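You operate a simulated robot arm through the tools that you are given. There is no shell and no other tool. Be economical: measure what you need, move in short steps, check, and stop when the job is done.

You run a simulated robot arm. Do the job below in one go: nothing can be reset, and whatever is moved stays where it is left.

TASK
Stand the purple and the yellow block on the turntable pads of their own colours.
Fine: leave the dryer off.

It is judged by the outcome, as a careful person would: the job done as asked, and still so three seconds after it is handed in. It fails if anything else is knocked over, pushed out of place, dropped, spilled or broken.

THE ROBOT
A 7-joint arm with a two-finger parallel gripper, fixed in place. Base frame: the origin is at the foot of the arm, x ahead of it, y to its left, z up; the work surface is at about z = 0.004. Units: m, degrees, N and s.
With the tool pointing down near the work surface it reaches from about 0.22 to 0.58 m from the base axis. Its first joint turns from -66.0 to 66.0 degrees. Payload 2.5 kg.
Tool frame: the origin (TCP) lies between the finger pads and is the grasp point; the fingertips stand 0.023 m ahead of it; z points along the fingers, y is the line along which they close. The gripper opens to 0.094 m. The fingers are 0.038 m wide and 0.01 m thick; the gripper's body (0.054 by 0.096 m) begins 0.039 m behind the TCP.
Orientation is told as [roll, pitch, yaw] about the base's x, y, z axes, in that order, counted from this pose: with the fingers straight down and closing along the base's y, the tool's x points along the base's -x, its y along +y and its z along -z.

THE INTERFACE
- The arm moves only by the tool step_arm. Its argument "targets" is one flat list of numbers, 7 for each row, row after row: the shift along the tool's x, y, z in m, then the turn, a rotation vector about the tool's x, y, z in degrees, then the closure in counts, from 0 (fully open) to 255 (shut). In form: [tx, ty, tz, rx, ry, rz, hand, tx, ty, tz, rx, ry, rz, hand, ...]. A call has 1 to 10 rows; each row shifts and turns the commanded pose from where the row before left it, along the tool's axes as they then stand. Each row takes 0.2 s and may step no farther than 0.05 m and 8.6 degrees from the row before; otherwise, or with a gripper value out of range, the whole call is refused. A pose out of reach is approached as far as the arm can. The call stops where the force on the tool passes 70 N (or 10 N more than at its start, if that is more) or the arm is blocked; 0.2 s more then pass. The fingers move at their own pace (about 0.108 m/s each) and stop on an object; they squeeze with about 43 N. The grip force told is the motor's: it shows also when the fingers shut on nothing. Time passes only in rows, and 0.2 s behind the last, so rows that do not move let the fingers close. The reply holds the time, the measured pose of the TCP, the force on the tool along the base axes, the opening and the grip force, in the units named above and with some noise, with the torque about the TCP (base axes, N m) and any sound that the robot's microphone picked up.
- Cameras (640 x 400 px; columns grow to the right, rows downward): "scene" is fixed at [0.1001, -0.3929, 0.5586]; the picture's right is [0.95, -0.32, 0.00], its down [-0.14, -0.41, -0.90] and it looks along [0.29, 0.86, -0.43] (base axes); focal length 321 px, centre (320, 200). "wrist" rides on the gripper at [0.086, 0.016, -0.075] in the tool frame; the picture's right is [-0.18, 0.98, 0.00], its down [-0.58, -0.11, -0.81] and it looks along [-0.79, -0.15, 0.59] (tool axes); focal length 243 px, centre (320, 200). There is no depth. A picture from a camera that has moved, and an enlarged one, comes with that camera's place and axes in the base frame and with its lens.
- camera(camera): a new picture of that camera. It takes no simulated time.
- zoom(camera, box): a new picture of the part [left, top, right, bottom] of that camera's present view, enlarged. It takes no simulated time.
- finish_job(): hands the job in; it is judged then, once.

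Work in short steps. Places have to be worked out from the pictures, the camera data and where the tool is seen: move nearer, look again, correct. Check each grasp and each placing, and mend what went wrong. You have 120 turns and 84 pictures in all, those below and enlarged ones among them. Open the gripper and draw the arm clear of the work before you hand the job in, unless the task says otherwise; then end with one line.

The tools are called after "Request:" as name(argument=value, ...) on one line, values as JSON. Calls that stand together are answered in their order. step_arm: Moves the arm, as the interface text tells. Its arguments: {"type":"object","properties":{"targets":{"type":"array","items":{"type":"number"}}},"required":["targets"]} The other tools are called the same way: camera (camera) takes a picture; zoom (camera, box) takes an enlarged picture of a part of a camera's view; finish_job () hands the job in.

At the start:

```text
time: 0.0
ee_pos: [0.3206, 0.264, 0.4684]
orientation: [0.2, -0.1, 0.1]
contact_force: [0.3, 0.4, -0.5]
ft_torque: [0.0, 0.02, 0.02]
finger_gap: 0.0939
grip_force: 0.1
```

scene: 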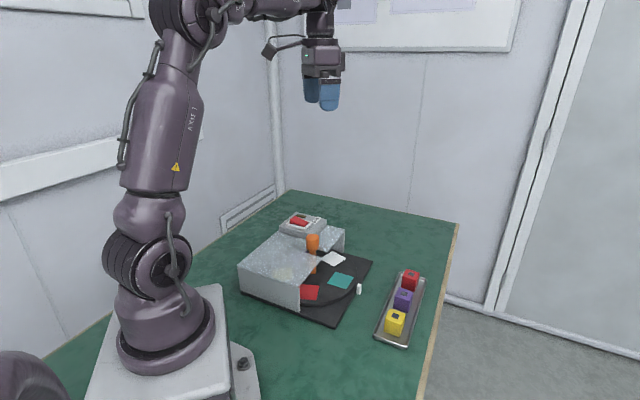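
wrist: 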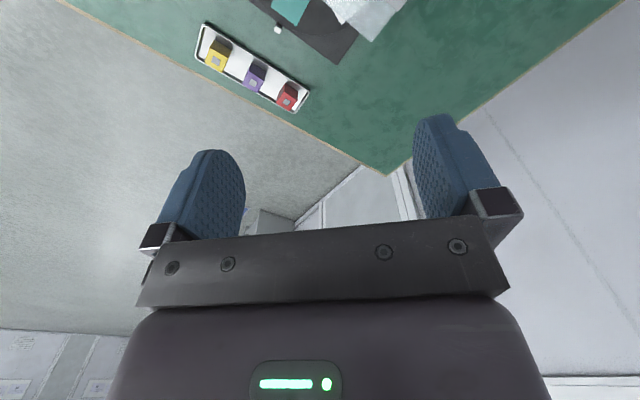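

I'll start with closer views of the turntable and the tray.

Request:
zoom(camera="scene", box=[220, 190, 400, 330])

Request:
zoom(camera="scene", box=[350, 250, 450, 350])

```text
2.86 times, centred on (310, 260) of scene
camera zoom: at [0.1001, -0.3929, 0.5586], right [0.95, -0.32, 0.0], down [-0.14, -0.41, -0.9], along [0.29, 0.86, -0.43], focal length 918 px, centre (349, 29)
```

zoom: 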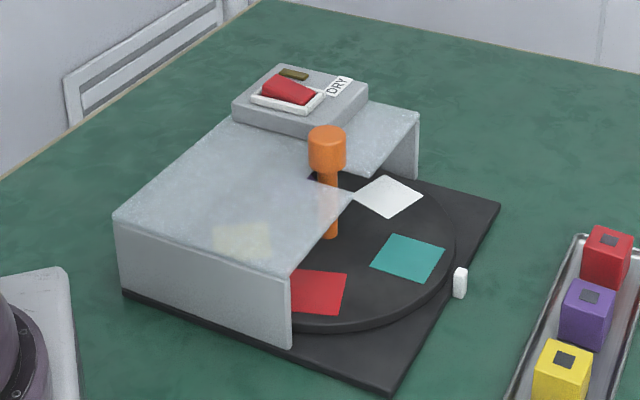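

```text
4.00 times, centred on (400, 300) of scene
camera zoom: at [0.1001, -0.3929, 0.5586], right [0.95, -0.32, 0.0], down [-0.14, -0.41, -0.9], along [0.29, 0.86, -0.43], focal length 1286 px, centre (0, -200)
```

zoom: 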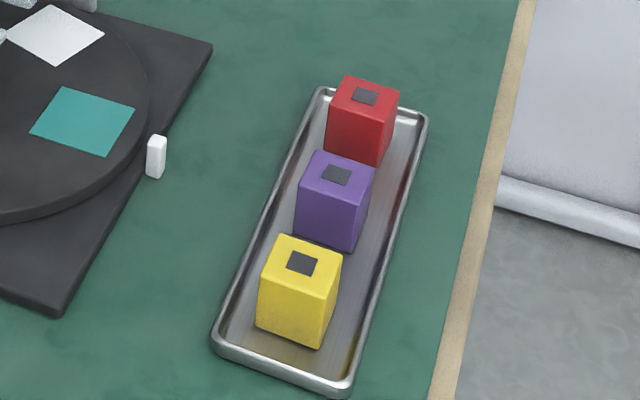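

The yellow pad shows through the hood, and the purple pad is probably under it too. I'll draw back and tilt so the wrist camera sees the turntable.

Request:
step_arm(targets=[0.04, 0, 0, 0, 0, 0, 0, 0.04, 0, 0, 0, 0, 0, 0, 0, 0, 0, 0, 8, 0, 0, 0, 0, 0, 0, 8, 0, 0, 0, 0, 0, 0, 8, 0, 0])

Request:
camera(camera="wrist")

```text
time: 1.2
ee_pos: [0.2414, 0.2631, 0.47]
orientation: [0.2, 24.1, 0.1]
contact_force: [-0.5, -0.5, -0.6]
ft_torque: [0.01, -0.02, -0.01]
finger_gap: 0.0936
grip_force: 0.1
```

```text
79 pictures are left
camera wrist: at [0.1917, 0.2798, 0.5729], right [0.17, 0.98, -0.07], down [0.86, -0.11, 0.5], along [0.48, -0.15, -0.86], focal length 243 px, centre (320, 200)
```

wrist: 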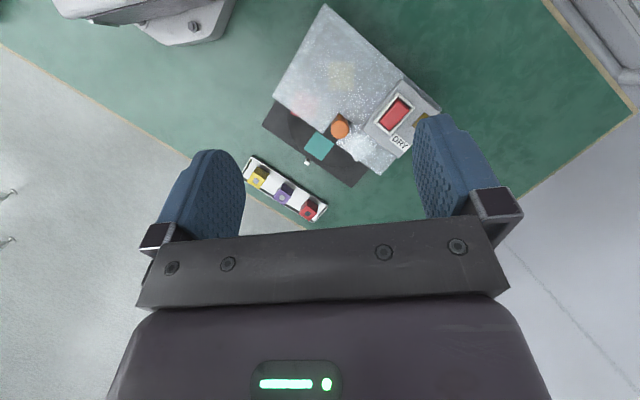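

Request:
zoom(camera="wrist", box=[230, 0, 450, 230])

```text
1.74 times, centred on (340, 115) of wrist
camera zoom: at [0.1917, 0.2798, 0.5729], right [0.17, 0.98, -0.07], down [0.86, -0.11, 0.5], along [0.48, -0.15, -0.86], focal length 422 px, centre (285, 348)
```

zoom: 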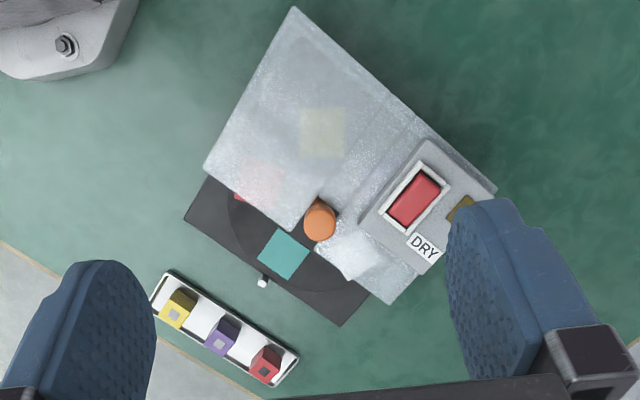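

Pads sit 72° apart around the knob at about (0.297, 0.262): teal at -46°, red -118°, yellow 170°, white 26°, so purple should be near 98° under the hood. I plan to turn the table about 180° by the knob, keeping off the DRY switch. First I'll level the tool and yaw to +90° so the fingers close along x.

Request:
step_arm(targets=[0, 0, 0, 0, -8, 0, 60, 0, 0, 0, 0, -8, 0, 60, 0, 0, 0, 0, -8, 0, 60, 0, 0, 0, 0, 0, -8.5, 60, 0, 0, 0, 0, 0, -8.5, 60, 0, 0, 0, 0, 0, -8.5, 60, 0, 0, 0, 0, 0, -8.5, 60, 0, 0, 0, 0, 0, -8.5, 60, 0, 0, 0, 0, 0, -8.5, 60, 0, 0, 0, 0, 0, -8.5, 60])

Request:
step_arm(targets=[0, 0, 0.05, 0, 0, -8.5, 60, 0, 0, 0.05, 0, 0, -8.5, 60, 0, 0, 0.05, 0, 0, -8.5, 60, 0, 0, 0.03, 0, 0, -5, 60, 0, 0, 0, 0, 0, 0, 60])

Request:
camera(camera="wrist")

```text
time: 3.4
ee_pos: [0.2427, 0.2643, 0.469]
orientation: [0.1, -0.1, 59.8]
contact_force: [0.1, -0.2, -0.4]
ft_torque: [-0.05, 0.01, 0.0]
finger_gap: 0.0718
grip_force: 0.0
```

```text
time: 4.6
ee_pos: [0.2422, 0.2646, 0.2893]
orientation: [0.0, -0.2, 90.2]
contact_force: [0.9, -0.4, 0.0]
ft_torque: [0.0, 0.04, -0.04]
finger_gap: 0.072
grip_force: 0.0
```

```text
77 pictures are left
camera wrist: at [0.2254, 0.1775, 0.363], right [-0.98, 0.18, 0.0], down [0.11, 0.58, 0.81], along [0.15, 0.79, -0.59], focal length 243 px, centre (320, 200)
```

wrist: 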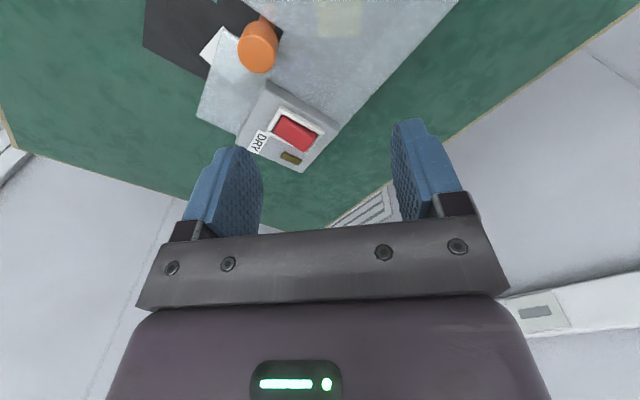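

The knob reads at about (0.295, 0.259) with its top near z 0.136. I'll go over it, stay a little high and check.

Request:
step_arm(targets=[0.006, -0.045, 0.02, 0, 0, 0, 60, 0, -0.008, 0.04, 0, 0, 0, 60, 0, 0, 0.04, 0, 0, 0, 60, 0, 0, 0, 0, 0, 0, 60])

Request:
zoom(camera="scene", box=[220, 150, 400, 330])

Request:
camera(camera="wrist")

```text
time: 5.6
ee_pos: [0.2918, 0.2604, 0.1864]
orientation: [0.0, -0.1, 90.0]
contact_force: [-0.9, -0.4, -0.2]
ft_torque: [0.02, 0.0, 0.04]
finger_gap: 0.0719
grip_force: 0.1
```

```text
2.22 times, centred on (310, 240) of scene
camera zoom: at [0.1001, -0.3929, 0.5586], right [0.95, -0.32, 0.0], down [-0.14, -0.41, -0.9], along [0.29, 0.86, -0.43], focal length 714 px, centre (342, 111)
```

zoom: 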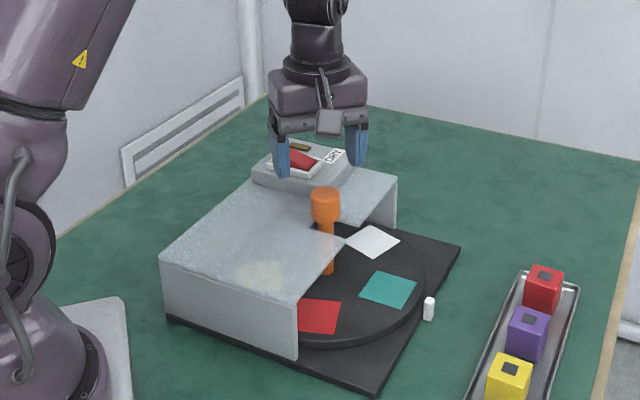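

```text
75 pictures are left
camera wrist: at [0.2747, 0.1737, 0.2616], right [-0.98, 0.18, 0.0], down [0.11, 0.58, 0.81], along [0.15, 0.79, -0.59], focal length 243 px, centre (320, 200)
```

wrist: 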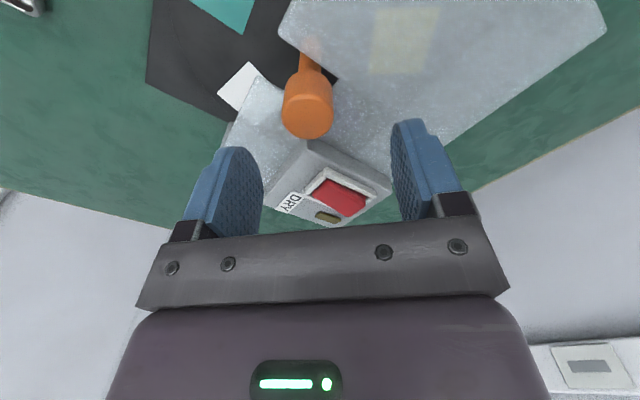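

The knob top is at (0.298, 0.259). I'll shift 5 mm, lower to z ≈ 0.125 and then close.

Request:
step_arm(targets=[0.001, -0.005, 0.02, 0, 0, 0, 60, 0, 0, 0.02, 0, 0, 0, 60, 0, 0, 0.021, 0, 0, 0, 60, 0, 0, 0, 0, 0, 0, 60])

Request:
zoom(camera="scene", box=[220, 150, 400, 330])

```text
time: 6.6
ee_pos: [0.2996, 0.2594, 0.1295]
orientation: [0.0, -0.2, 90.1]
contact_force: [-0.6, 0.3, 0.2]
ft_torque: [0.01, -0.03, 0.01]
finger_gap: 0.0719
grip_force: 0.1
```

```text
2.22 times, centred on (310, 240) of scene
camera zoom: at [0.1001, -0.3929, 0.5586], right [0.95, -0.32, 0.0], down [-0.14, -0.41, -0.9], along [0.29, 0.86, -0.43], focal length 714 px, centre (342, 111)
```

zoom: 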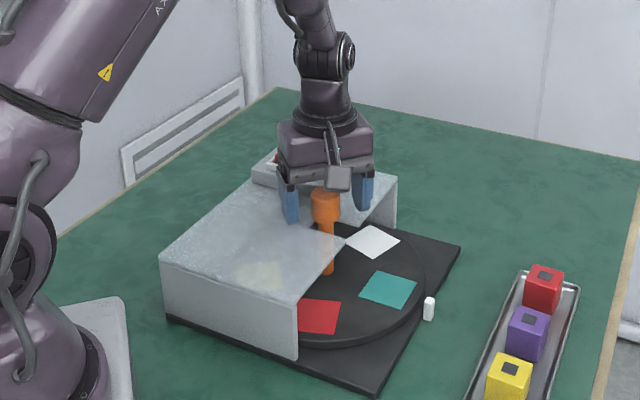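

The fingers straddle the knob with the hood clear below. I'll lower 3 mm and grip.

Request:
step_arm(targets=[0, 0, 0.003, 0, 0, 0, 60, 0, 0, 0, 0, 0, 0, 150, 0, 0, 0, 0, 0, 0, 255, 0, 0, 0, 0, 0, 0, 255])

```text
time: 7.6
ee_pos: [0.3012, 0.2602, 0.125]
orientation: [-0.1, -0.2, 90.0]
contact_force: [12.2, 3.8, -8.9]
ft_torque: [-0.06, -0.14, -0.05]
finger_gap: 0.0337
grip_force: 45.0
```

Gripped with a 34 mm gap and a small side load. I'll shift 2 mm towards +x to ease it and turn 42° clockwise as a trial.

Request:
step_arm(targets=[0, -0.002, 0, 0, 0, 0, 255, 0, 0, 0, 0, 0, 7, 255, 0, 0, 0, 0, 0, 7, 255, 0, 0, 0, 0, 0, 7, 255, 0, 0, 0, 0, 0, 7, 255, 0, 0, 0, 0, 0, 7, 255, 0, 0, 0, 0, 0, 7, 255, 0, 0, 0, 0, 0, 0, 255])

Request:
zoom(camera="scene", box=[220, 150, 400, 330])

```text
time: 9.4
ee_pos: [0.2981, 0.2624, 0.1265]
orientation: [0.5, 0.4, 48.3]
contact_force: [-47.4, -3.0, 46.2]
ft_torque: [-0.13, 0.26, 0.2]
finger_gap: 0.0341
grip_force: 45.3
```

```text
2.22 times, centred on (310, 240) of scene
camera zoom: at [0.0999, -0.393, 0.5586], right [0.95, -0.32, 0.0], down [-0.14, -0.41, -0.9], along [0.29, 0.86, -0.43], focal length 714 px, centre (342, 111)
```

zoom: 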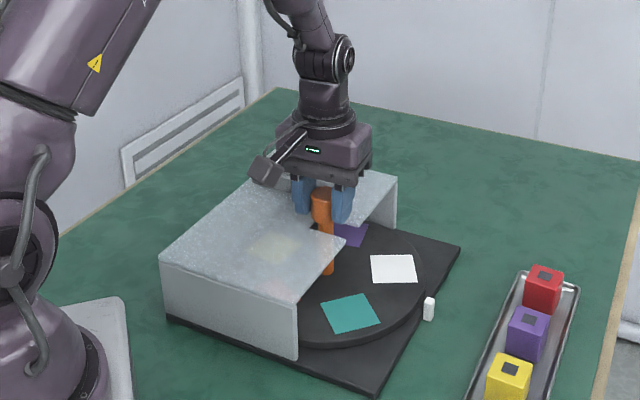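

The table followed the full 42°. A side and upward load of about 47 N built up, so I'll ease it with small shifts before going on.

Request:
step_arm(targets=[0.0015, 0.0015, -0.0015, 0, 0, 0, 255, 0, 0, 0, 0, 0, 0, 255])

```text
time: 10.0
ee_pos: [0.2969, 0.2612, 0.1256]
orientation: [0.3, -0.1, 48.3]
contact_force: [-19.2, 16.9, -2.2]
ft_torque: [-1.32, 0.56, 0.11]
finger_gap: 0.034
grip_force: 45.6
```

The load has eased, so I'll continue turning 35°.

Request:
step_arm(targets=[0.0005, 0.0005, 0, 0, 0, 7, 255, 0, 0, 0, 0, 0, 7, 255, 0, 0, 0, 0, 0, 7, 255, 0, 0, 0, 0, 0, 7, 255, 0, 0, 0, 0, 0, 7, 255, 0, 0, 0, 0, 0, 0, 255])

```text
time: 11.2
ee_pos: [0.2958, 0.264, 0.1253]
orientation: [0.6, -0.2, 14.6]
contact_force: [4.5, 5.9, -5.7]
ft_torque: [-1.15, 0.18, 0.05]
finger_gap: 0.0341
grip_force: 44.7
stopped in row 6: the force on the tool passed its limit at 72 N (the readings are from after the stop); the commanded pose is now the measured one
```

It stopped on a 72 N peak after another 34° and the load is now gone. I'll look before going on.

Request:
zoom(camera="scene", box=[220, 150, 400, 330])

Request:
camera(camera="wrist")

```text
2.22 times, centred on (310, 240) of scene
camera zoom: at [0.1001, -0.3929, 0.5587], right [0.95, -0.32, 0.0], down [-0.14, -0.41, -0.9], along [0.29, 0.86, -0.43], focal length 714 px, centre (342, 111)
```

zoom: 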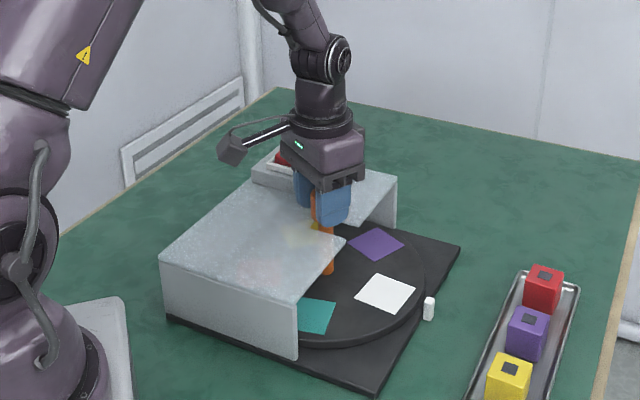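

```text
71 pictures are left
camera wrist: at [0.2071, 0.257, 0.2], right [-0.07, 1.0, 0.01], down [0.59, 0.03, 0.81], along [0.8, 0.06, -0.59], focal length 243 px, centre (320, 200)
```

wrist: 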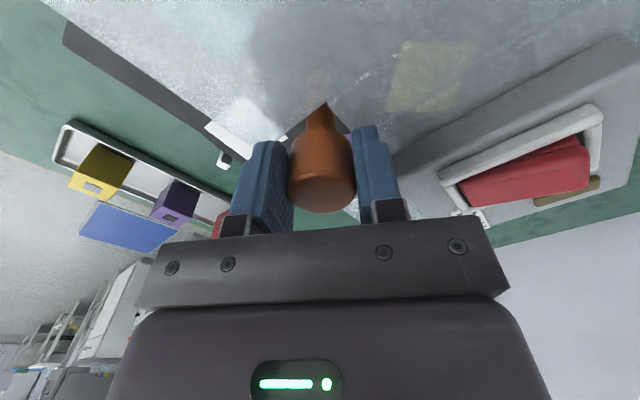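

Nothing but the knob is being touched, so the peak was just constraint drift. I'll carry on in smaller portions.

Request:
step_arm(targets=[0, 0, 0, 0, 0, 6, 255, 0, 0, 0, 0, 0, 6, 255, 0, 0, 0, 0, 0, 6, 255, 0, 0, 0, 0, 0, 6, 255, 0, 0, 0, 0, 0, 0, 255])

```text
time: 12.4
ee_pos: [0.2952, 0.2653, 0.125]
orientation: [1.0, 0.1, -9.4]
contact_force: [14.5, 35.5, -32.6]
ft_torque: [-1.17, 0.63, 0.16]
finger_gap: 0.0342
grip_force: 45.0
```

A 35 N load in +y and some roll have built up. I'll ease 2 mm in y and straighten the roll, then go on turning.

Request:
step_arm(targets=[0, 0.002, 0.001, 0, 0, 0, 255, 0, 0, 0, 0, 0, 6, 255, 0, 0, 0, 0, 0, 6, 255, 0, 0, 0, 0, 0, 6, 255, 0, 0, 0, 0, 0, 6, 255, 0, 0, 0, 0, 0, 0, 255])

```text
time: 13.8
ee_pos: [0.2965, 0.2686, 0.1256]
orientation: [1.0, 0.4, -33.5]
contact_force: [-5.5, 19.5, 26.0]
ft_torque: [-0.54, 0.02, 0.07]
finger_gap: 0.0339
grip_force: 44.8
```

The readings fit a knob centre at (0.3005, 0.265), 5 mm off the TCP along tool x. I'll compensate for that while turning further.

Request:
step_arm(targets=[0, 0.0005, 0, 0, 0, 6, 255, 0, 0.0005, 0, 0, 0, 6, 255, 0, 0.0005, 0, 0, 0, 6, 255, 0, 0.0005, 0, 0, 0, 6, 255, 0, 0.0005, 0, 0, 0, 6, 255, 0, 0, 0, 0, 0, 0, 255])

```text
time: 15.2
ee_pos: [0.2981, 0.2692, 0.1251]
orientation: [0.5, 0.8, -63.5]
contact_force: [1.5, 25.2, 10.7]
ft_torque: [0.25, 0.6, 0.07]
finger_gap: 0.0338
grip_force: 45.2
```

Smooth. The last 26.5° comes next.

Request:
step_arm(targets=[0, 0.0005, 0, 0, 0, 6.6, 255, 0, 0.0005, 0, 0, 0, 6.6, 255, 0, 0.0005, 0, 0, 0, 6.6, 255, 0, 0.0005, 0, 0, 0, 6.6, 255, 0, 0, 0, 0, 0, 0, 255])

Request:
zoom(camera="scene", box=[220, 150, 400, 330])

```text
time: 16.4
ee_pos: [0.3, 0.2699, 0.1254]
orientation: [0.0, 0.7, -89.8]
contact_force: [1.9, 20.7, 11.1]
ft_torque: [0.01, -0.07, -0.02]
finger_gap: 0.0335
grip_force: 44.7
```

```text
2.22 times, centred on (310, 240) of scene
camera zoom: at [0.1001, -0.3929, 0.5586], right [0.95, -0.32, 0.0], down [-0.14, -0.41, -0.9], along [0.29, 0.86, -0.43], focal length 714 px, centre (342, 111)
```

zoom: 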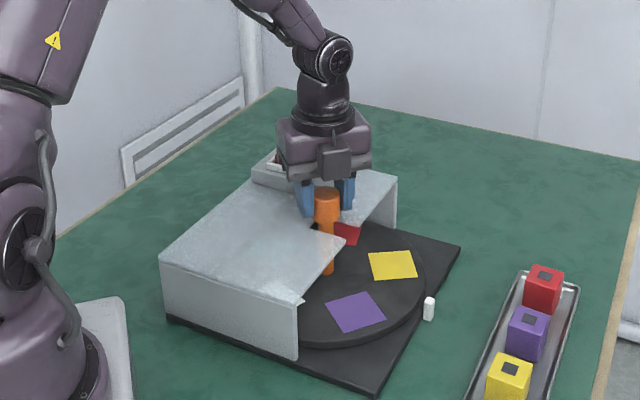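

Both pads are now fully in the open. I'll release the knob and rise straight up.

Request:
step_arm(targets=[0, 0, 0, 0, 0, 0, 70, 0, 0, 0, 0, 0, 0, 70, 0, 0, -0.03, 0, 0, 0, 70, 0, 0, -0.04, 0, 0, 0, 70, 0, 0, -0.05, 0, 0, 0, 70, 0, 0, -0.05, 0, 0, 0, 0, 0, 0, 0, 0, 0, 0, 0])

Request:
zoom(camera="scene", box=[280, 220, 440, 350])

Request:
camera(camera="wrist")

```text
time: 18.0
ee_pos: [0.2999, 0.2647, 0.2944]
orientation: [0.1, 0.7, -89.9]
contact_force: [-0.5, 1.1, 0.6]
ft_torque: [-0.02, -0.02, 0.0]
finger_gap: 0.0942
grip_force: 0.0
```

```text
3.08 times, centred on (360, 285) of scene
camera zoom: at [0.1001, -0.3929, 0.5586], right [0.95, -0.32, 0.0], down [-0.14, -0.41, -0.9], along [0.29, 0.86, -0.43], focal length 989 px, centre (197, -62)
```

zoom: 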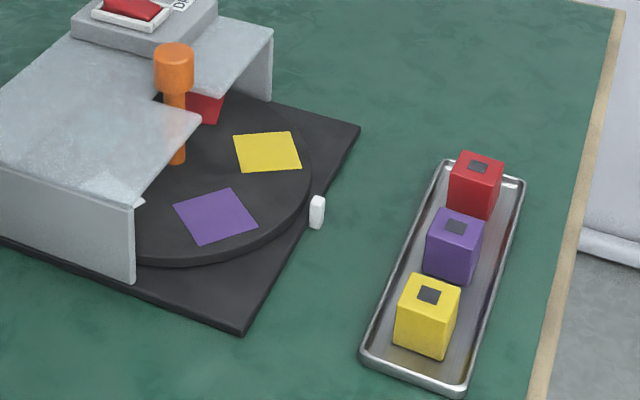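

```text
68 pictures are left
camera wrist: at [0.3153, 0.3497, 0.3703], right [0.98, -0.18, 0.0], down [-0.11, -0.59, 0.8], along [-0.15, -0.79, -0.6], focal length 243 px, centre (320, 200)
```

wrist: 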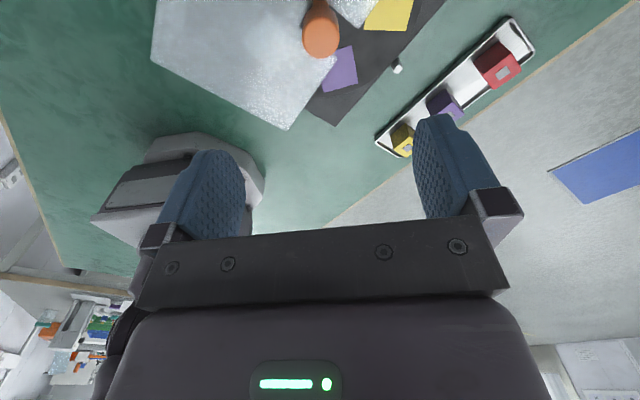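

The pads are in place and the knob is free. I judge the purple block to be at about (0.465, 0.089) and the yellow at (0.412, 0.036), both square to the tray axis at about 44°. I'll swing the tool to yaw 44, so it grips across the tray and the camera stays clear.

Request:
step_arm(targets=[0, 0, 0, 0, 0, -8.4, 0, 0, 0, 0, 0, 0, -8.4, 0, 0, 0, 0, 0, 0, -8.4, 0, 0, 0, 0, 0, 0, -8.4, 0, 0, 0, 0, 0, 0, -8.4, 0, 0, 0, 0, 0, 0, -8.4, 0, 0, 0, 0, 0, 0, -8.4, 0, 0, 0, 0, 0, 0, -8.4, 0, 0, 0, 0, 0, 0, -8.4, 0])

Request:
step_arm(targets=[0, 0, 0, 0, 0, -8.4, 0, 0, 0, 0, 0, 0, -8.4, 0, 0, 0, 0, 0, 0, -8.4, 0, 0, 0, 0, 0, 0, -8.4, 0, 0, 0, 0, 0, 0, -8.4, 0, 0, 0, 0, 0, 0, -8.4, 0, 0, 0, 0, 0, 0, -8.4, 0])

```text
time: 20.0
ee_pos: [0.2992, 0.2652, 0.2938]
orientation: [0.7, 0.0, -14.0]
contact_force: [-0.1, 0.3, -0.1]
ft_torque: [0.0, 0.02, 0.01]
finger_gap: 0.0939
grip_force: 0.1
```

```text
time: 21.6
ee_pos: [0.2994, 0.2658, 0.2947]
orientation: [0.6, -0.6, 44.7]
contact_force: [-1.3, 0.4, -0.2]
ft_torque: [-0.01, -0.01, 0.0]
finger_gap: 0.094
grip_force: 0.0
```

Now I'll translate to above the purple block, correcting the slight tilt and lowering to z ≈ 0.18.

Request:
step_arm(targets=[0.0065, -0.0485, 0, 0, 0.85, 0, 0, 0, -0.0485, 0, 0, 0, 0, 0, 0, -0.0485, 0, 0, 0, 0, 0, 0, -0.0485, 0.01, 0, 0, 0, 0, 0, -0.0485, 0.01, 0, 0, 0, 0, 0, 0, 0.045, 0, 0, 0, 0, 0, 0, 0.045, 0, 0, 0, 60, 0, 0, 0, 0, 0, 0, 60])

Request:
camera(camera="wrist")

Request:
zoom(camera="scene", box=[320, 200, 480, 360])

```text
time: 23.4
ee_pos: [0.4667, 0.0892, 0.1863]
orientation: [0.5, 0.6, 44.6]
contact_force: [0.5, 0.1, -0.2]
ft_torque: [0.0, -0.01, 0.02]
finger_gap: 0.072
grip_force: 0.2
```

```text
67 pictures are left
camera wrist: at [0.3926, 0.0403, 0.2607], right [-0.56, 0.83, 0.01], down [0.5, 0.33, 0.8], along [0.66, 0.45, -0.6], focal length 243 px, centre (320, 200)
```

wrist: 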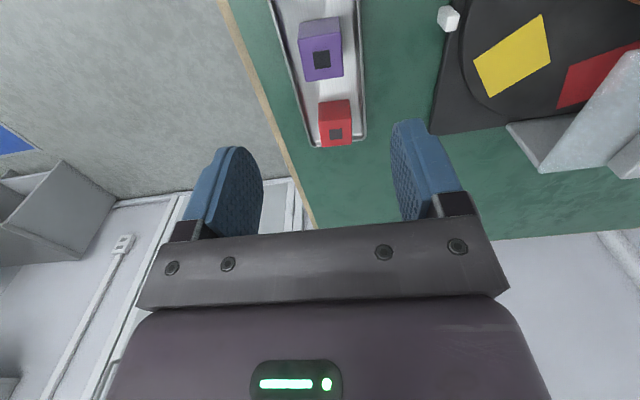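

```text
2.50 times, centred on (400, 280) of scene
camera zoom: at [0.1001, -0.3929, 0.5586], right [0.95, -0.32, 0.0], down [-0.14, -0.41, -0.9], along [0.29, 0.86, -0.43], focal length 804 px, centre (120, 0)
```

zoom: 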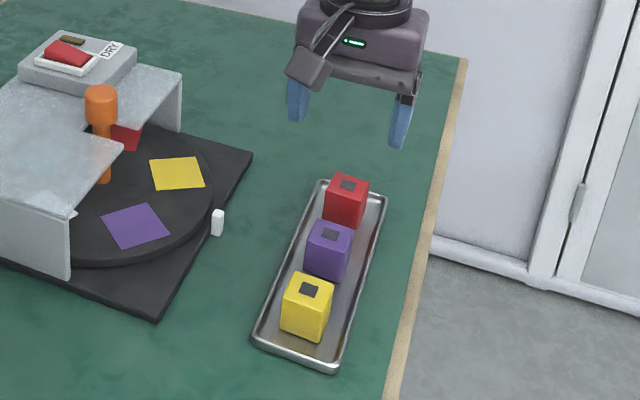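

Both views agree on purple at (0.468, 0.094) with its top at z ≈ 0.045. I'll correct by 5 mm, straighten the tool and lower to z ≈ 0.07 for a check.

Request:
step_arm(targets=[-0.0043, 0.0025, 0.03, 0.8, 0, 0, 60, 0, 0, 0.045, 0, 0, 0, 60, 0, 0, 0.04, 0, 0, 0, 60, 0, 0, 0, 0, 0, 0, 60])

Request:
camera(camera="wrist")

Request:
zoom(camera="scene", box=[340, 230, 460, 350])

```text
time: 24.4
ee_pos: [0.465, 0.0946, 0.0681]
orientation: [-0.3, 0.3, 44.6]
contact_force: [-0.6, 0.2, -0.8]
ft_torque: [0.01, -0.03, -0.04]
finger_gap: 0.0716
grip_force: 0.0
```

```text
65 pictures are left
camera wrist: at [0.3915, 0.0464, 0.142], right [-0.56, 0.83, -0.01], down [0.49, 0.34, 0.8], along [0.67, 0.45, -0.6], focal length 243 px, centre (320, 200)
```

wrist: 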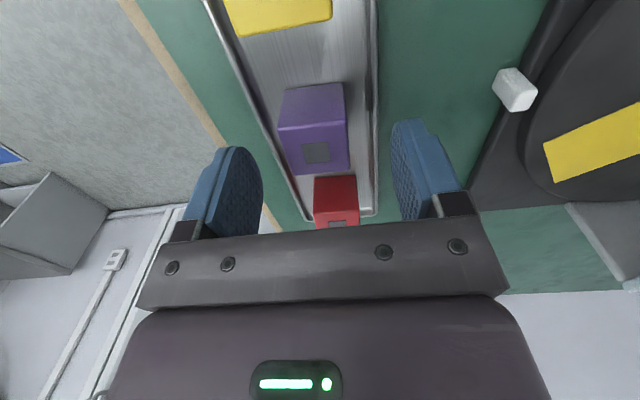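

```text
3.33 times, centred on (400, 290) of scene
camera zoom: at [0.1001, -0.3929, 0.5586], right [0.95, -0.32, 0.0], down [-0.14, -0.41, -0.9], along [0.29, 0.86, -0.43], focal length 1071 px, centre (53, -100)
```

zoom: 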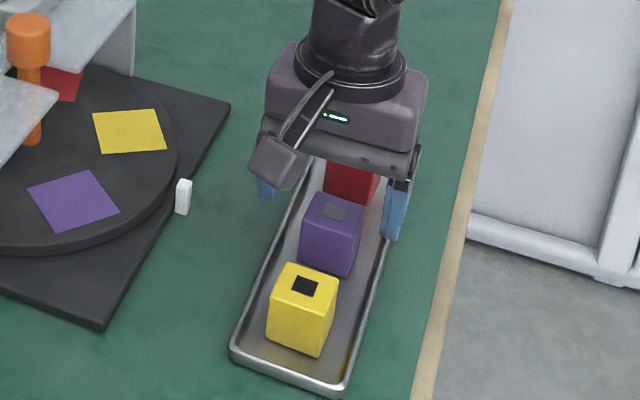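

The fingers straddle the block squarely. I'll lower to z ≈ 0.041 and close.

Request:
step_arm(targets=[0, 0, 0.014, 0, 0, 0, 60, 0, 0, 0.013, 0, 0, 0, 60, 0, 0, 0, 0, 0, 0, 140, 0, 0, 0, 0, 0, 0, 255, 0, 0, 0, 0, 0, 0, 255])

Request:
zoom(camera="scene", box=[340, 230, 460, 350])

```text
time: 25.6
ee_pos: [0.4656, 0.0948, 0.0408]
orientation: [-0.3, 0.4, 44.6]
contact_force: [-0.1, -1.0, -0.8]
ft_torque: [0.0, 0.01, -0.01]
finger_gap: 0.0355
grip_force: 42.7
```

```text
3.33 times, centred on (400, 290) of scene
camera zoom: at [0.1001, -0.3929, 0.5586], right [0.95, -0.32, 0.0], down [-0.14, -0.41, -0.9], along [0.29, 0.86, -0.43], focal length 1071 px, centre (53, -100)
```

zoom: 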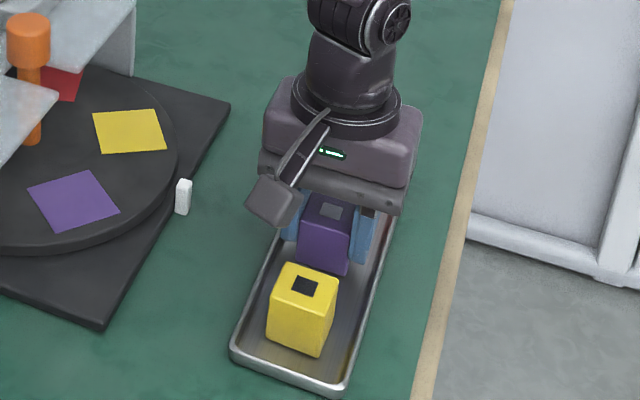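

Purple is gripped at 35.5 mm. I'll lift straight up, then carry it towards the turntable.

Request:
step_arm(targets=[0, 0, -0.03, 0, 0, 0, 255, 0, 0, -0.045, 0, 0, 0, 255, 0, 0, -0.045, 0, 0, 0, 255, 0, 0, -0.04, 0, 0, 0, 255, 0.016, 0.039, 0, 0, 0, 0, 255, 0.016, 0.039, 0, 0, 0, 0, 255, 0.016, 0.039, 0, 0, 0, 0, 255, 0.016, 0.039, 0, 0, 0, 0, 255])

Request:
step_arm(targets=[0, 0, 0, 0, 0, -8, 255, 0, 0, 0, 0, 0, -8, 255, 0, 0, 0, 0, 0, -8, 255, 0, 0, 0, 0, 0, -8, 255, 0, 0, 0, 0, 0, -8, 255, 0, 0, 0, 0, 0, -8, 255, 0, 0, 0, 0, 0, -7, 255, 0, 0, 0, 0, 0, 0, 255])

Request:
camera(camera="wrist")

Request:
zoom(camera="scene", box=[240, 180, 440, 340])

```text
time: 27.4
ee_pos: [0.3081, 0.1586, 0.2024]
orientation: [-0.2, 0.3, 44.6]
contact_force: [-0.5, -0.9, -1.0]
ft_torque: [-0.01, 0.04, -0.01]
finger_gap: 0.0352
grip_force: 42.8
```

```text
time: 29.2
ee_pos: [0.3092, 0.1594, 0.201]
orientation: [0.1, 0.5, 99.7]
contact_force: [0.5, 0.6, -0.8]
ft_torque: [0.0, -0.01, 0.0]
finger_gap: 0.0353
grip_force: 43.1
```

```text
62 pictures are left
camera wrist: at [0.3073, 0.0725, 0.276], right [-1.0, 0.02, 0.0], down [0.01, 0.6, 0.8], along [0.01, 0.8, -0.6], focal length 243 px, centre (320, 200)
```

wrist: 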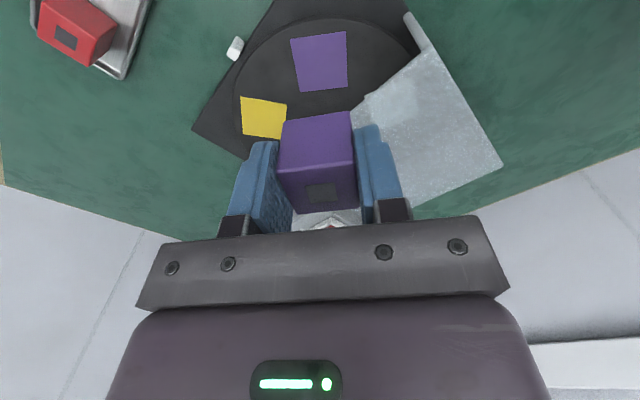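

```text
2.50 times, centred on (340, 260) of scene
camera zoom: at [0.1001, -0.3929, 0.5586], right [0.95, -0.32, 0.0], down [-0.14, -0.41, -0.9], along [0.29, 0.86, -0.43], focal length 804 px, centre (270, 50)
```

zoom: 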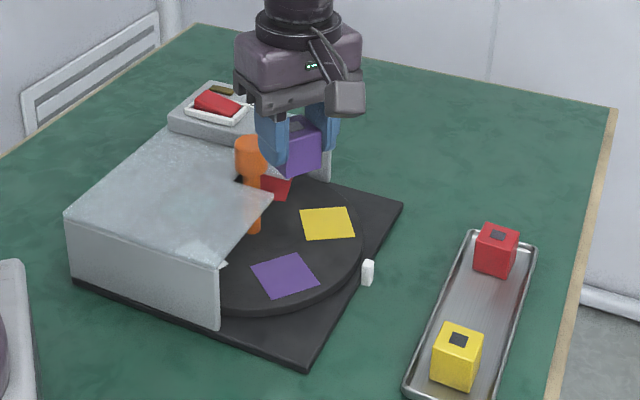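

The hood roof edge runs from about (0.234, 0.147) to (0.311, 0.228), so it overlaps the purple pad's inner corner and my fingers would hit it. The pads need to face the white post at about -45° one at a time. I'll put the purple block back in the tray first, reversing the moves.

Request:
step_arm(targets=[0, 0, 0, 0, 0, 8, 255, 0, 0, 0, 0, 0, 8, 255, 0, 0, 0, 0, 0, 8, 255, 0, 0, 0, 0, 0, 8, 255, 0, 0, 0, 0, 0, 8, 255, 0, 0, 0, 0, 0, 8, 255, 0, 0, 0, 0, 0, 7, 255, 0, 0, 0, 0, 0, 0, 255])

Request:
step_arm(targets=[-0.016, -0.039, 0, 0, 0, 0, 255, -0.016, -0.039, 0, 0, 0, 0, 255, -0.016, -0.039, 0, 0, 0, 0, 255, -0.016, -0.039, 0, 0, 0, 0, 255, 0, 0, 0.04, 0, 0, 0, 255, 0, 0, 0.04, 0, 0, 0, 255, 0, 0, 0.03, 0, 0, 0, 255, 0, 0, 0, 0, 0, 0, 255])

```text
time: 31.0
ee_pos: [0.3095, 0.1603, 0.2001]
orientation: [-0.3, 0.4, 44.4]
contact_force: [0.2, 0.5, -0.2]
ft_torque: [0.01, -0.02, -0.01]
finger_gap: 0.0352
grip_force: 42.8
```

```text
time: 32.8
ee_pos: [0.4639, 0.0896, 0.0895]
orientation: [-0.2, 0.4, 44.5]
contact_force: [-0.3, -0.3, -1.0]
ft_torque: [0.02, -0.01, -0.01]
finger_gap: 0.0351
grip_force: 43.5
```

Request:
step_arm(targets=[0, 0, 0, 0, 0, 0, 255])

Request:
zoom(camera="scene", box=[340, 230, 460, 350])

```text
time: 33.2
ee_pos: [0.4653, 0.0896, 0.0903]
orientation: [-0.3, 0.4, 44.6]
contact_force: [0.1, -0.6, -0.8]
ft_torque: [-0.01, 0.0, 0.01]
finger_gap: 0.0354
grip_force: 43.3
```

```text
3.33 times, centred on (400, 290) of scene
camera zoom: at [0.1001, -0.3929, 0.5586], right [0.95, -0.32, 0.0], down [-0.14, -0.41, -0.9], along [0.29, 0.86, -0.43], focal length 1071 px, centre (53, -100)
```

zoom: 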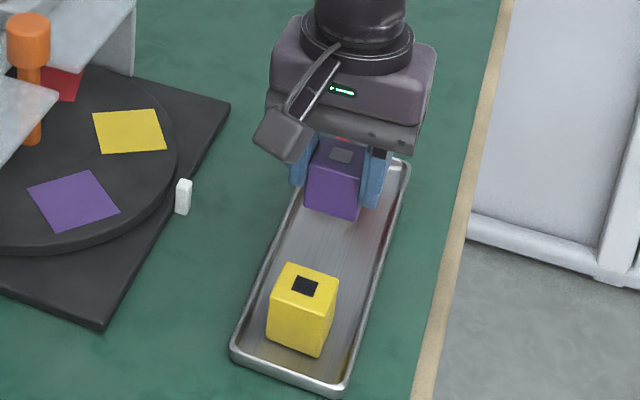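

I read y 5 mm off from the pick-up spot. I'll correct that and lower the block to just above the tray floor.

Request:
step_arm(targets=[-0.0035, 0.0036, 0, 0, 0, 0, 255, 0, 0, 0.03, 0, 0, 0, 255, 0, 0, 0.018, 0, 0, 0, 255, 0, 0, 0, 0, 0, 0, 255])

Request:
step_arm(targets=[0, 0, 0.0015, 0, 0, 0, 255, 0, 0, 0, 0, 0, 0, 255])

```text
time: 34.2
ee_pos: [0.4652, 0.0994, 0.0418]
orientation: [-0.3, 0.4, 44.5]
contact_force: [0.0, 0.2, -0.5]
ft_torque: [0.0, -0.01, 0.01]
finger_gap: 0.0354
grip_force: 43.2
```

```text
time: 34.8
ee_pos: [0.4655, 0.097, 0.0416]
orientation: [-0.3, 0.5, 44.5]
contact_force: [1.0, 0.9, -0.1]
ft_torque: [-0.01, 0.02, 0.01]
finger_gap: 0.0351
grip_force: 43.6
```

Request:
zoom(camera="scene", box=[340, 230, 460, 350])

Request:
step_arm(targets=[0, 0, 0.001, 0, 0, 0, 255, 0, 0, 0, 0, 0, 0, 255])

```text
3.33 times, centred on (400, 290) of scene
camera zoom: at [0.1001, -0.3929, 0.5586], right [0.95, -0.32, 0.0], down [-0.14, -0.41, -0.9], along [0.29, 0.86, -0.43], focal length 1071 px, centre (53, -100)
```

zoom: 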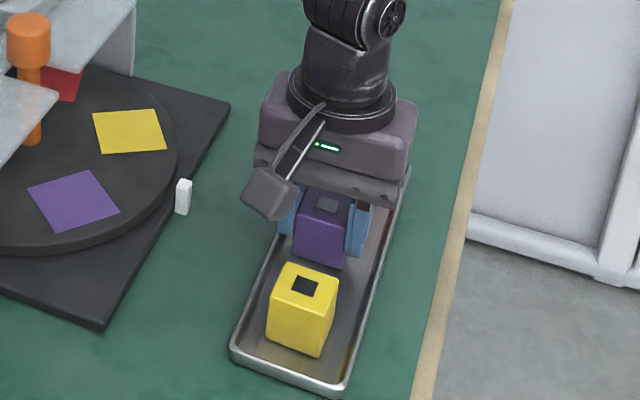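

```text
time: 35.4
ee_pos: [0.4648, 0.0993, 0.0393]
orientation: [-0.4, 0.4, 44.6]
contact_force: [0.1, -0.2, -0.7]
ft_torque: [0.02, -0.06, 0.02]
finger_gap: 0.0352
grip_force: 43.1
```

The picture shows the correction overshot: the block now sits about 5 mm towards the tray's left wall. I'll undo that shift, then lower to contact.

Request:
step_arm(targets=[0.0035, -0.0036, -0.001, 0, 0, 0, 255, 0, 0, 0, 0, 0, 0, 255, 0, 0, 0.001, 0, 0, 0, 255, 0, 0, 0, 0, 0, 0, 255])

Request:
zoom(camera="scene", box=[340, 230, 460, 350])

```text
time: 36.4
ee_pos: [0.4647, 0.0932, 0.0406]
orientation: [-0.3, 0.4, 44.6]
contact_force: [0.0, 0.7, -0.6]
ft_torque: [0.02, 0.0, 0.02]
finger_gap: 0.0354
grip_force: 43.2
```

```text
3.33 times, centred on (400, 290) of scene
camera zoom: at [0.1001, -0.3929, 0.5586], right [0.95, -0.32, 0.0], down [-0.14, -0.41, -0.9], along [0.29, 0.86, -0.43], focal length 1071 px, centre (53, -100)
```

zoom: 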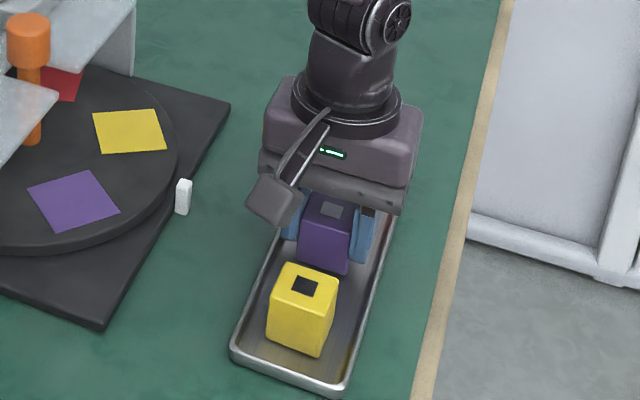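

The block is back where it was picked up. I'll touch down gently, then release.

Request:
step_arm(targets=[0, 0, 0.001, 0, 0, 0, 255, 0, 0, 0, 0, 0, 0, 255])

```text
time: 37.0
ee_pos: [0.4661, 0.0927, 0.0391]
orientation: [-0.3, 0.4, 44.6]
contact_force: [-0.4, -0.2, -1.5]
ft_torque: [-0.01, -0.03, 0.0]
finger_gap: 0.0353
grip_force: 42.9
```

Request:
step_arm(targets=[0, 0, 0.001, 0, 0, 0, 255, 0, 0, 0, 0, 0, 0, 255])

```text
time: 37.6
ee_pos: [0.4649, 0.0921, 0.04]
orientation: [-0.4, 0.3, 44.6]
contact_force: [-4.4, 0.7, 13.4]
ft_torque: [0.18, 0.34, 0.07]
finger_gap: 0.0355
grip_force: 43.2
```

Touchdown felt at 13 N. I'll release, rise and carry the empty tool back above the knob.

Request:
step_arm(targets=[0, 0, -0.001, 0, 0, 0, 60, 0, 0, 0, 0, 0, 0, 60, 0, 0, -0.04, 0, 0, 0, 60, 0, 0, -0.05, 0, 0, 0, 60, 0, 0, -0.05, 0, 0, 0, 60, 0, 0, -0.02, 0, 0, 0, 60])

Request:
step_arm(targets=[-0.0026, 0.0475, 0, 0, 0, 0, 60, 0, 0.0475, 0, 0, 0, 0, 60, 0, 0.0475, 0, 0, 0, 0, 60, 0, 0.0475, 0, 0, 0, 0, 60, 0, 0.0475, 0, 0, 0, -5, 106, 0, 0, 0, 0, 0, -5.4, 106, 0, 0, 0, 0, 0, 0, 106])

Request:
camera(camera="wrist")

Request:
zoom(camera="scene", box=[240, 180, 440, 350])

```text
time: 39.0
ee_pos: [0.4627, 0.0948, 0.1995]
orientation: [-0.3, 0.4, 44.6]
contact_force: [0.7, 0.7, -0.3]
ft_torque: [0.01, -0.02, 0.01]
finger_gap: 0.0718
grip_force: 0.0
```

```text
time: 40.6
ee_pos: [0.3004, 0.2658, 0.1997]
orientation: [-0.2, 0.3, 55.0]
contact_force: [-0.1, -0.4, 0.2]
ft_torque: [0.02, 0.0, 0.0]
finger_gap: 0.0549
grip_force: 0.1
```

```text
57 pictures are left
camera wrist: at [0.2378, 0.2062, 0.276], right [-0.7, 0.71, -0.01], down [0.42, 0.42, 0.8], along [0.58, 0.56, -0.6], focal length 243 px, centre (320, 200)
```

wrist: 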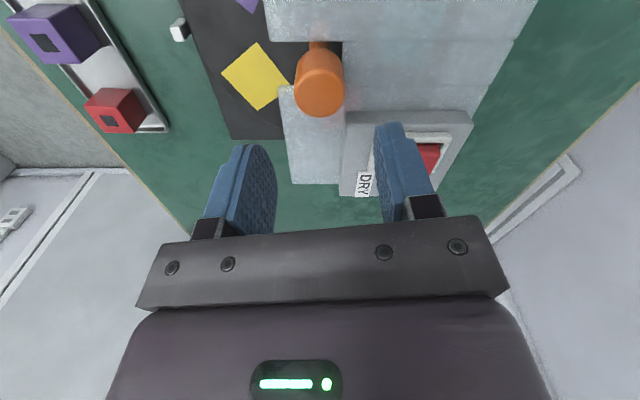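

```text
2.35 times, centred on (340, 265) of scene
camera zoom: at [0.1001, -0.3929, 0.5586], right [0.95, -0.32, 0.0], down [-0.14, -0.41, -0.9], along [0.29, 0.86, -0.43], focal length 756 px, centre (273, 47)
```

zoom: 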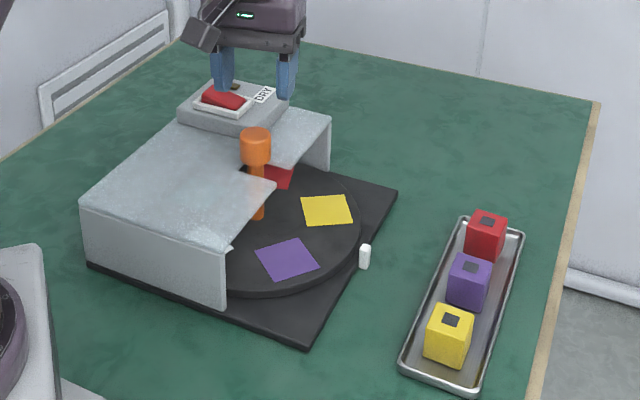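

The knob lies under the tool, the box is over 2 cm from the finger's path and the tray blocks are fine. I'll descend on the knob.

Request:
step_arm(targets=[0, 0, 0.03, 0, 0, 0, 106, 0, 0, 0.025, 0, 0, 0, 106, 0, 0, 0.018, 0, 0, 0, 106, 0, 0, 0, 0, 0, 0, 106])

Request:
camera(camera="wrist")

```text
time: 41.6
ee_pos: [0.3008, 0.2655, 0.1272]
orientation: [-0.3, 0.5, 54.9]
contact_force: [-0.4, -0.6, 0.9]
ft_torque: [-0.03, 0.0, 0.02]
finger_gap: 0.0549
grip_force: 0.1
```

```text
55 pictures are left
camera wrist: at [0.237, 0.2046, 0.2004], right [-0.7, 0.72, -0.01], down [0.42, 0.42, 0.8], along [0.58, 0.56, -0.6], focal length 243 px, centre (320, 200)
```

wrist: 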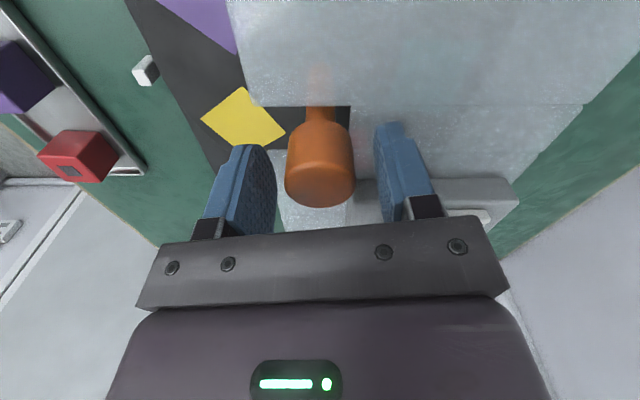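

The knob is centred between the fingers. I'll close and turn +39° so purple faces the post.

Request:
step_arm(targets=[0, 0, 0, 0, 0, 0, 180, 0, 0, 0, 0, 0, 0, 255, 0, 0, 0, 0, 0, 0, 255])

Request:
step_arm(targets=[0, 0, 0, 0, 0, -6.5, 255, 0, 0, 0, 0, 0, -6.5, 255, 0, 0, 0, 0, 0, -6.5, 255, 0, 0, 0, 0, 0, 0, 255])

```text
time: 42.4
ee_pos: [0.3002, 0.2653, 0.1268]
orientation: [-0.2, 0.4, 54.9]
contact_force: [2.3, 1.9, -4.2]
ft_torque: [0.44, 0.6, -0.03]
finger_gap: 0.0339
grip_force: 45.3
```

```text
time: 43.4
ee_pos: [0.3012, 0.2653, 0.1263]
orientation: [-0.1, 0.3, 74.6]
contact_force: [13.7, 8.0, -5.0]
ft_torque: [-0.07, 0.77, 0.01]
finger_gap: 0.034
grip_force: 44.9
```

Request:
step_arm(targets=[0, 0, 0, 0, 0, -6.5, 255, 0, 0, 0, 0, 0, -6.5, 255, 0, 0, 0, 0, 0, -6.5, 255, 0, 0, 0, 0, 0, 0, 255])

Request:
zoom(camera="scene", box=[240, 180, 440, 350])

```text
time: 44.4
ee_pos: [0.3004, 0.2648, 0.1251]
orientation: [0.0, 0.4, 94.1]
contact_force: [12.9, 12.0, 1.2]
ft_torque: [-0.16, 0.45, 0.04]
finger_gap: 0.0336
grip_force: 45.0
```

```text
2.35 times, centred on (340, 265) of scene
camera zoom: at [0.1001, -0.3929, 0.5586], right [0.95, -0.32, 0.0], down [-0.14, -0.41, -0.9], along [0.29, 0.86, -0.43], focal length 756 px, centre (273, 47)
```

zoom: 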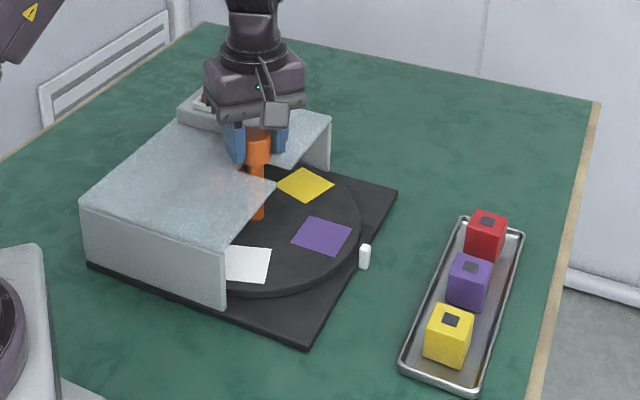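

Purple now faces the post squarely. I can grip across the tray at yaw 45 and place without turning. I'll release the knob, rise and go back over the purple block.

Request:
step_arm(targets=[0, 0, 0, 0, 0, 0, 90, 0, 0, 0, 0, 0, 0, 90, 0, 0, -0.025, 0, 0, 0, 90, 0, 0, -0.05, 0, 0, 0, 90, 0, 0, 0, 0, 0, -8.2, 90])

Request:
step_arm(targets=[0, 0, 0, 0, 0, 8.2, 60, 0, 0, 0, 0, 0, 8.2, 60, 0, 0, 0, 0, 0, 8.2, 60, 0, 0, 0, 0, 0, 8.2, 60, 0, 0, 0, 0, 0, 8.2, 60, 0, 0, 0, 0, 0, 8.2, 60, 0, 0, 0, 0, 0, 8.2, 60, 0, 0, 0, 0, 0, 0, 60])

Request:
camera(camera="wrist")

```text
time: 45.6
ee_pos: [0.2987, 0.2664, 0.2004]
orientation: [0.2, 0.5, 102.2]
contact_force: [0.4, 0.1, -0.7]
ft_torque: [-0.03, 0.02, 0.03]
finger_gap: 0.0607
grip_force: 0.0
```

```text
time: 47.4
ee_pos: [0.3006, 0.265, 0.1993]
orientation: [-0.4, 0.3, 44.6]
contact_force: [-0.6, -0.5, 0.2]
ft_torque: [-0.01, 0.03, 0.01]
finger_gap: 0.072
grip_force: 0.0
```

```text
53 pictures are left
camera wrist: at [0.2266, 0.217, 0.2749], right [-0.56, 0.83, -0.01], down [0.49, 0.34, 0.8], along [0.67, 0.45, -0.6], focal length 243 px, centre (320, 200)
```

wrist: 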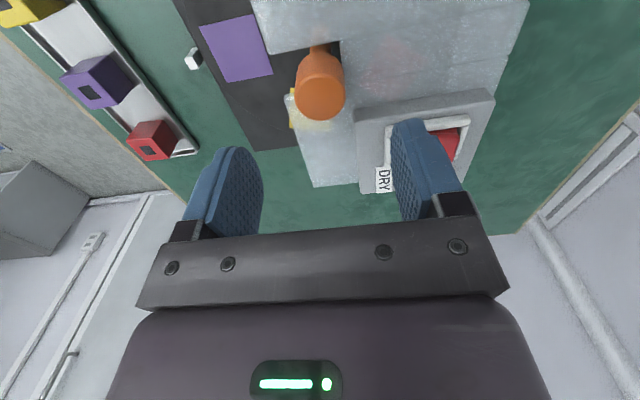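

The purple pad centre reads about (0.356, 0.207), 33 mm roof-edge offset from the axis leaves room. Going back over the purple block by reversing the previous shift.

Request:
step_arm(targets=[0.0026, -0.0475, 0, 0, 0, 0, 60, 0, -0.0475, 0, 0, 0, 0, 60, 0, -0.0475, 0, 0, 0, 0, 60, 0, -0.0475, 0, 0, 0, 0, 60, 0, -0.0475, 0, 0, 0, 0, 60, 0, 0, 0.045, 0, 0, 0, 60, 0, 0, 0.045, 0, 0, 0, 60, 0, 0, 0, 0, 0, 0, 60])

Request:
zoom(camera="scene", box=[340, 230, 460, 350])

Request:
camera(camera="wrist")

```text
time: 49.2
ee_pos: [0.4694, 0.0924, 0.113]
orientation: [-0.3, 0.3, 44.7]
contact_force: [-1.5, -0.6, -0.2]
ft_torque: [-0.02, 0.04, 0.03]
finger_gap: 0.072
grip_force: 0.1
```

```text
3.33 times, centred on (400, 290) of scene
camera zoom: at [0.1001, -0.3929, 0.5586], right [0.95, -0.32, 0.0], down [-0.14, -0.41, -0.9], along [0.29, 0.86, -0.43], focal length 1071 px, centre (53, -100)
```

zoom: 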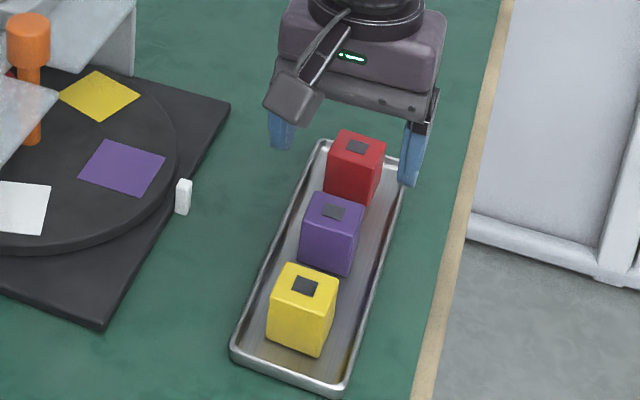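

```text
51 pictures are left
camera wrist: at [0.3955, 0.0434, 0.1882], right [-0.56, 0.83, -0.01], down [0.49, 0.34, 0.8], along [0.67, 0.45, -0.6], focal length 243 px, centre (320, 200)
```

wrist: 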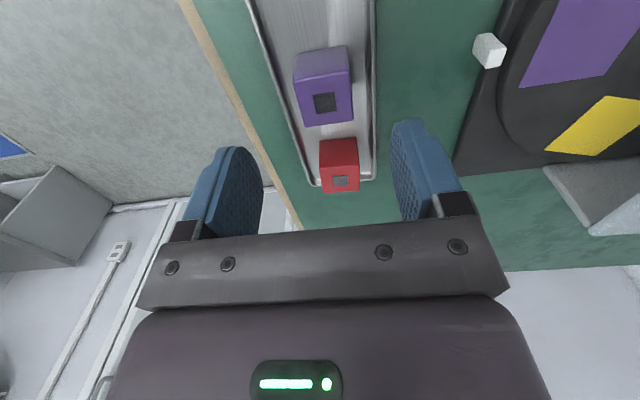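

The purple block stands back in its place and is centred between the fingers. I'll descend and grip.

Request:
step_arm(targets=[0, 0, 0.04, 0, 0, 0, 60, 0, 0, 0.031, 0, 0, 0, 60, 0, 0, 0, 0, 0, 0, 60, 0, 0, 0, 0, 0, 0, 140, 0, 0, 0, 0, 0, 0, 255, 0, 0, 0, 0, 0, 0, 255])

```text
time: 50.6
ee_pos: [0.4665, 0.0914, 0.0409]
orientation: [-0.3, 0.4, 44.9]
contact_force: [0.3, 0.1, 0.1]
ft_torque: [0.02, 0.01, -0.01]
finger_gap: 0.0352
grip_force: 43.5
```

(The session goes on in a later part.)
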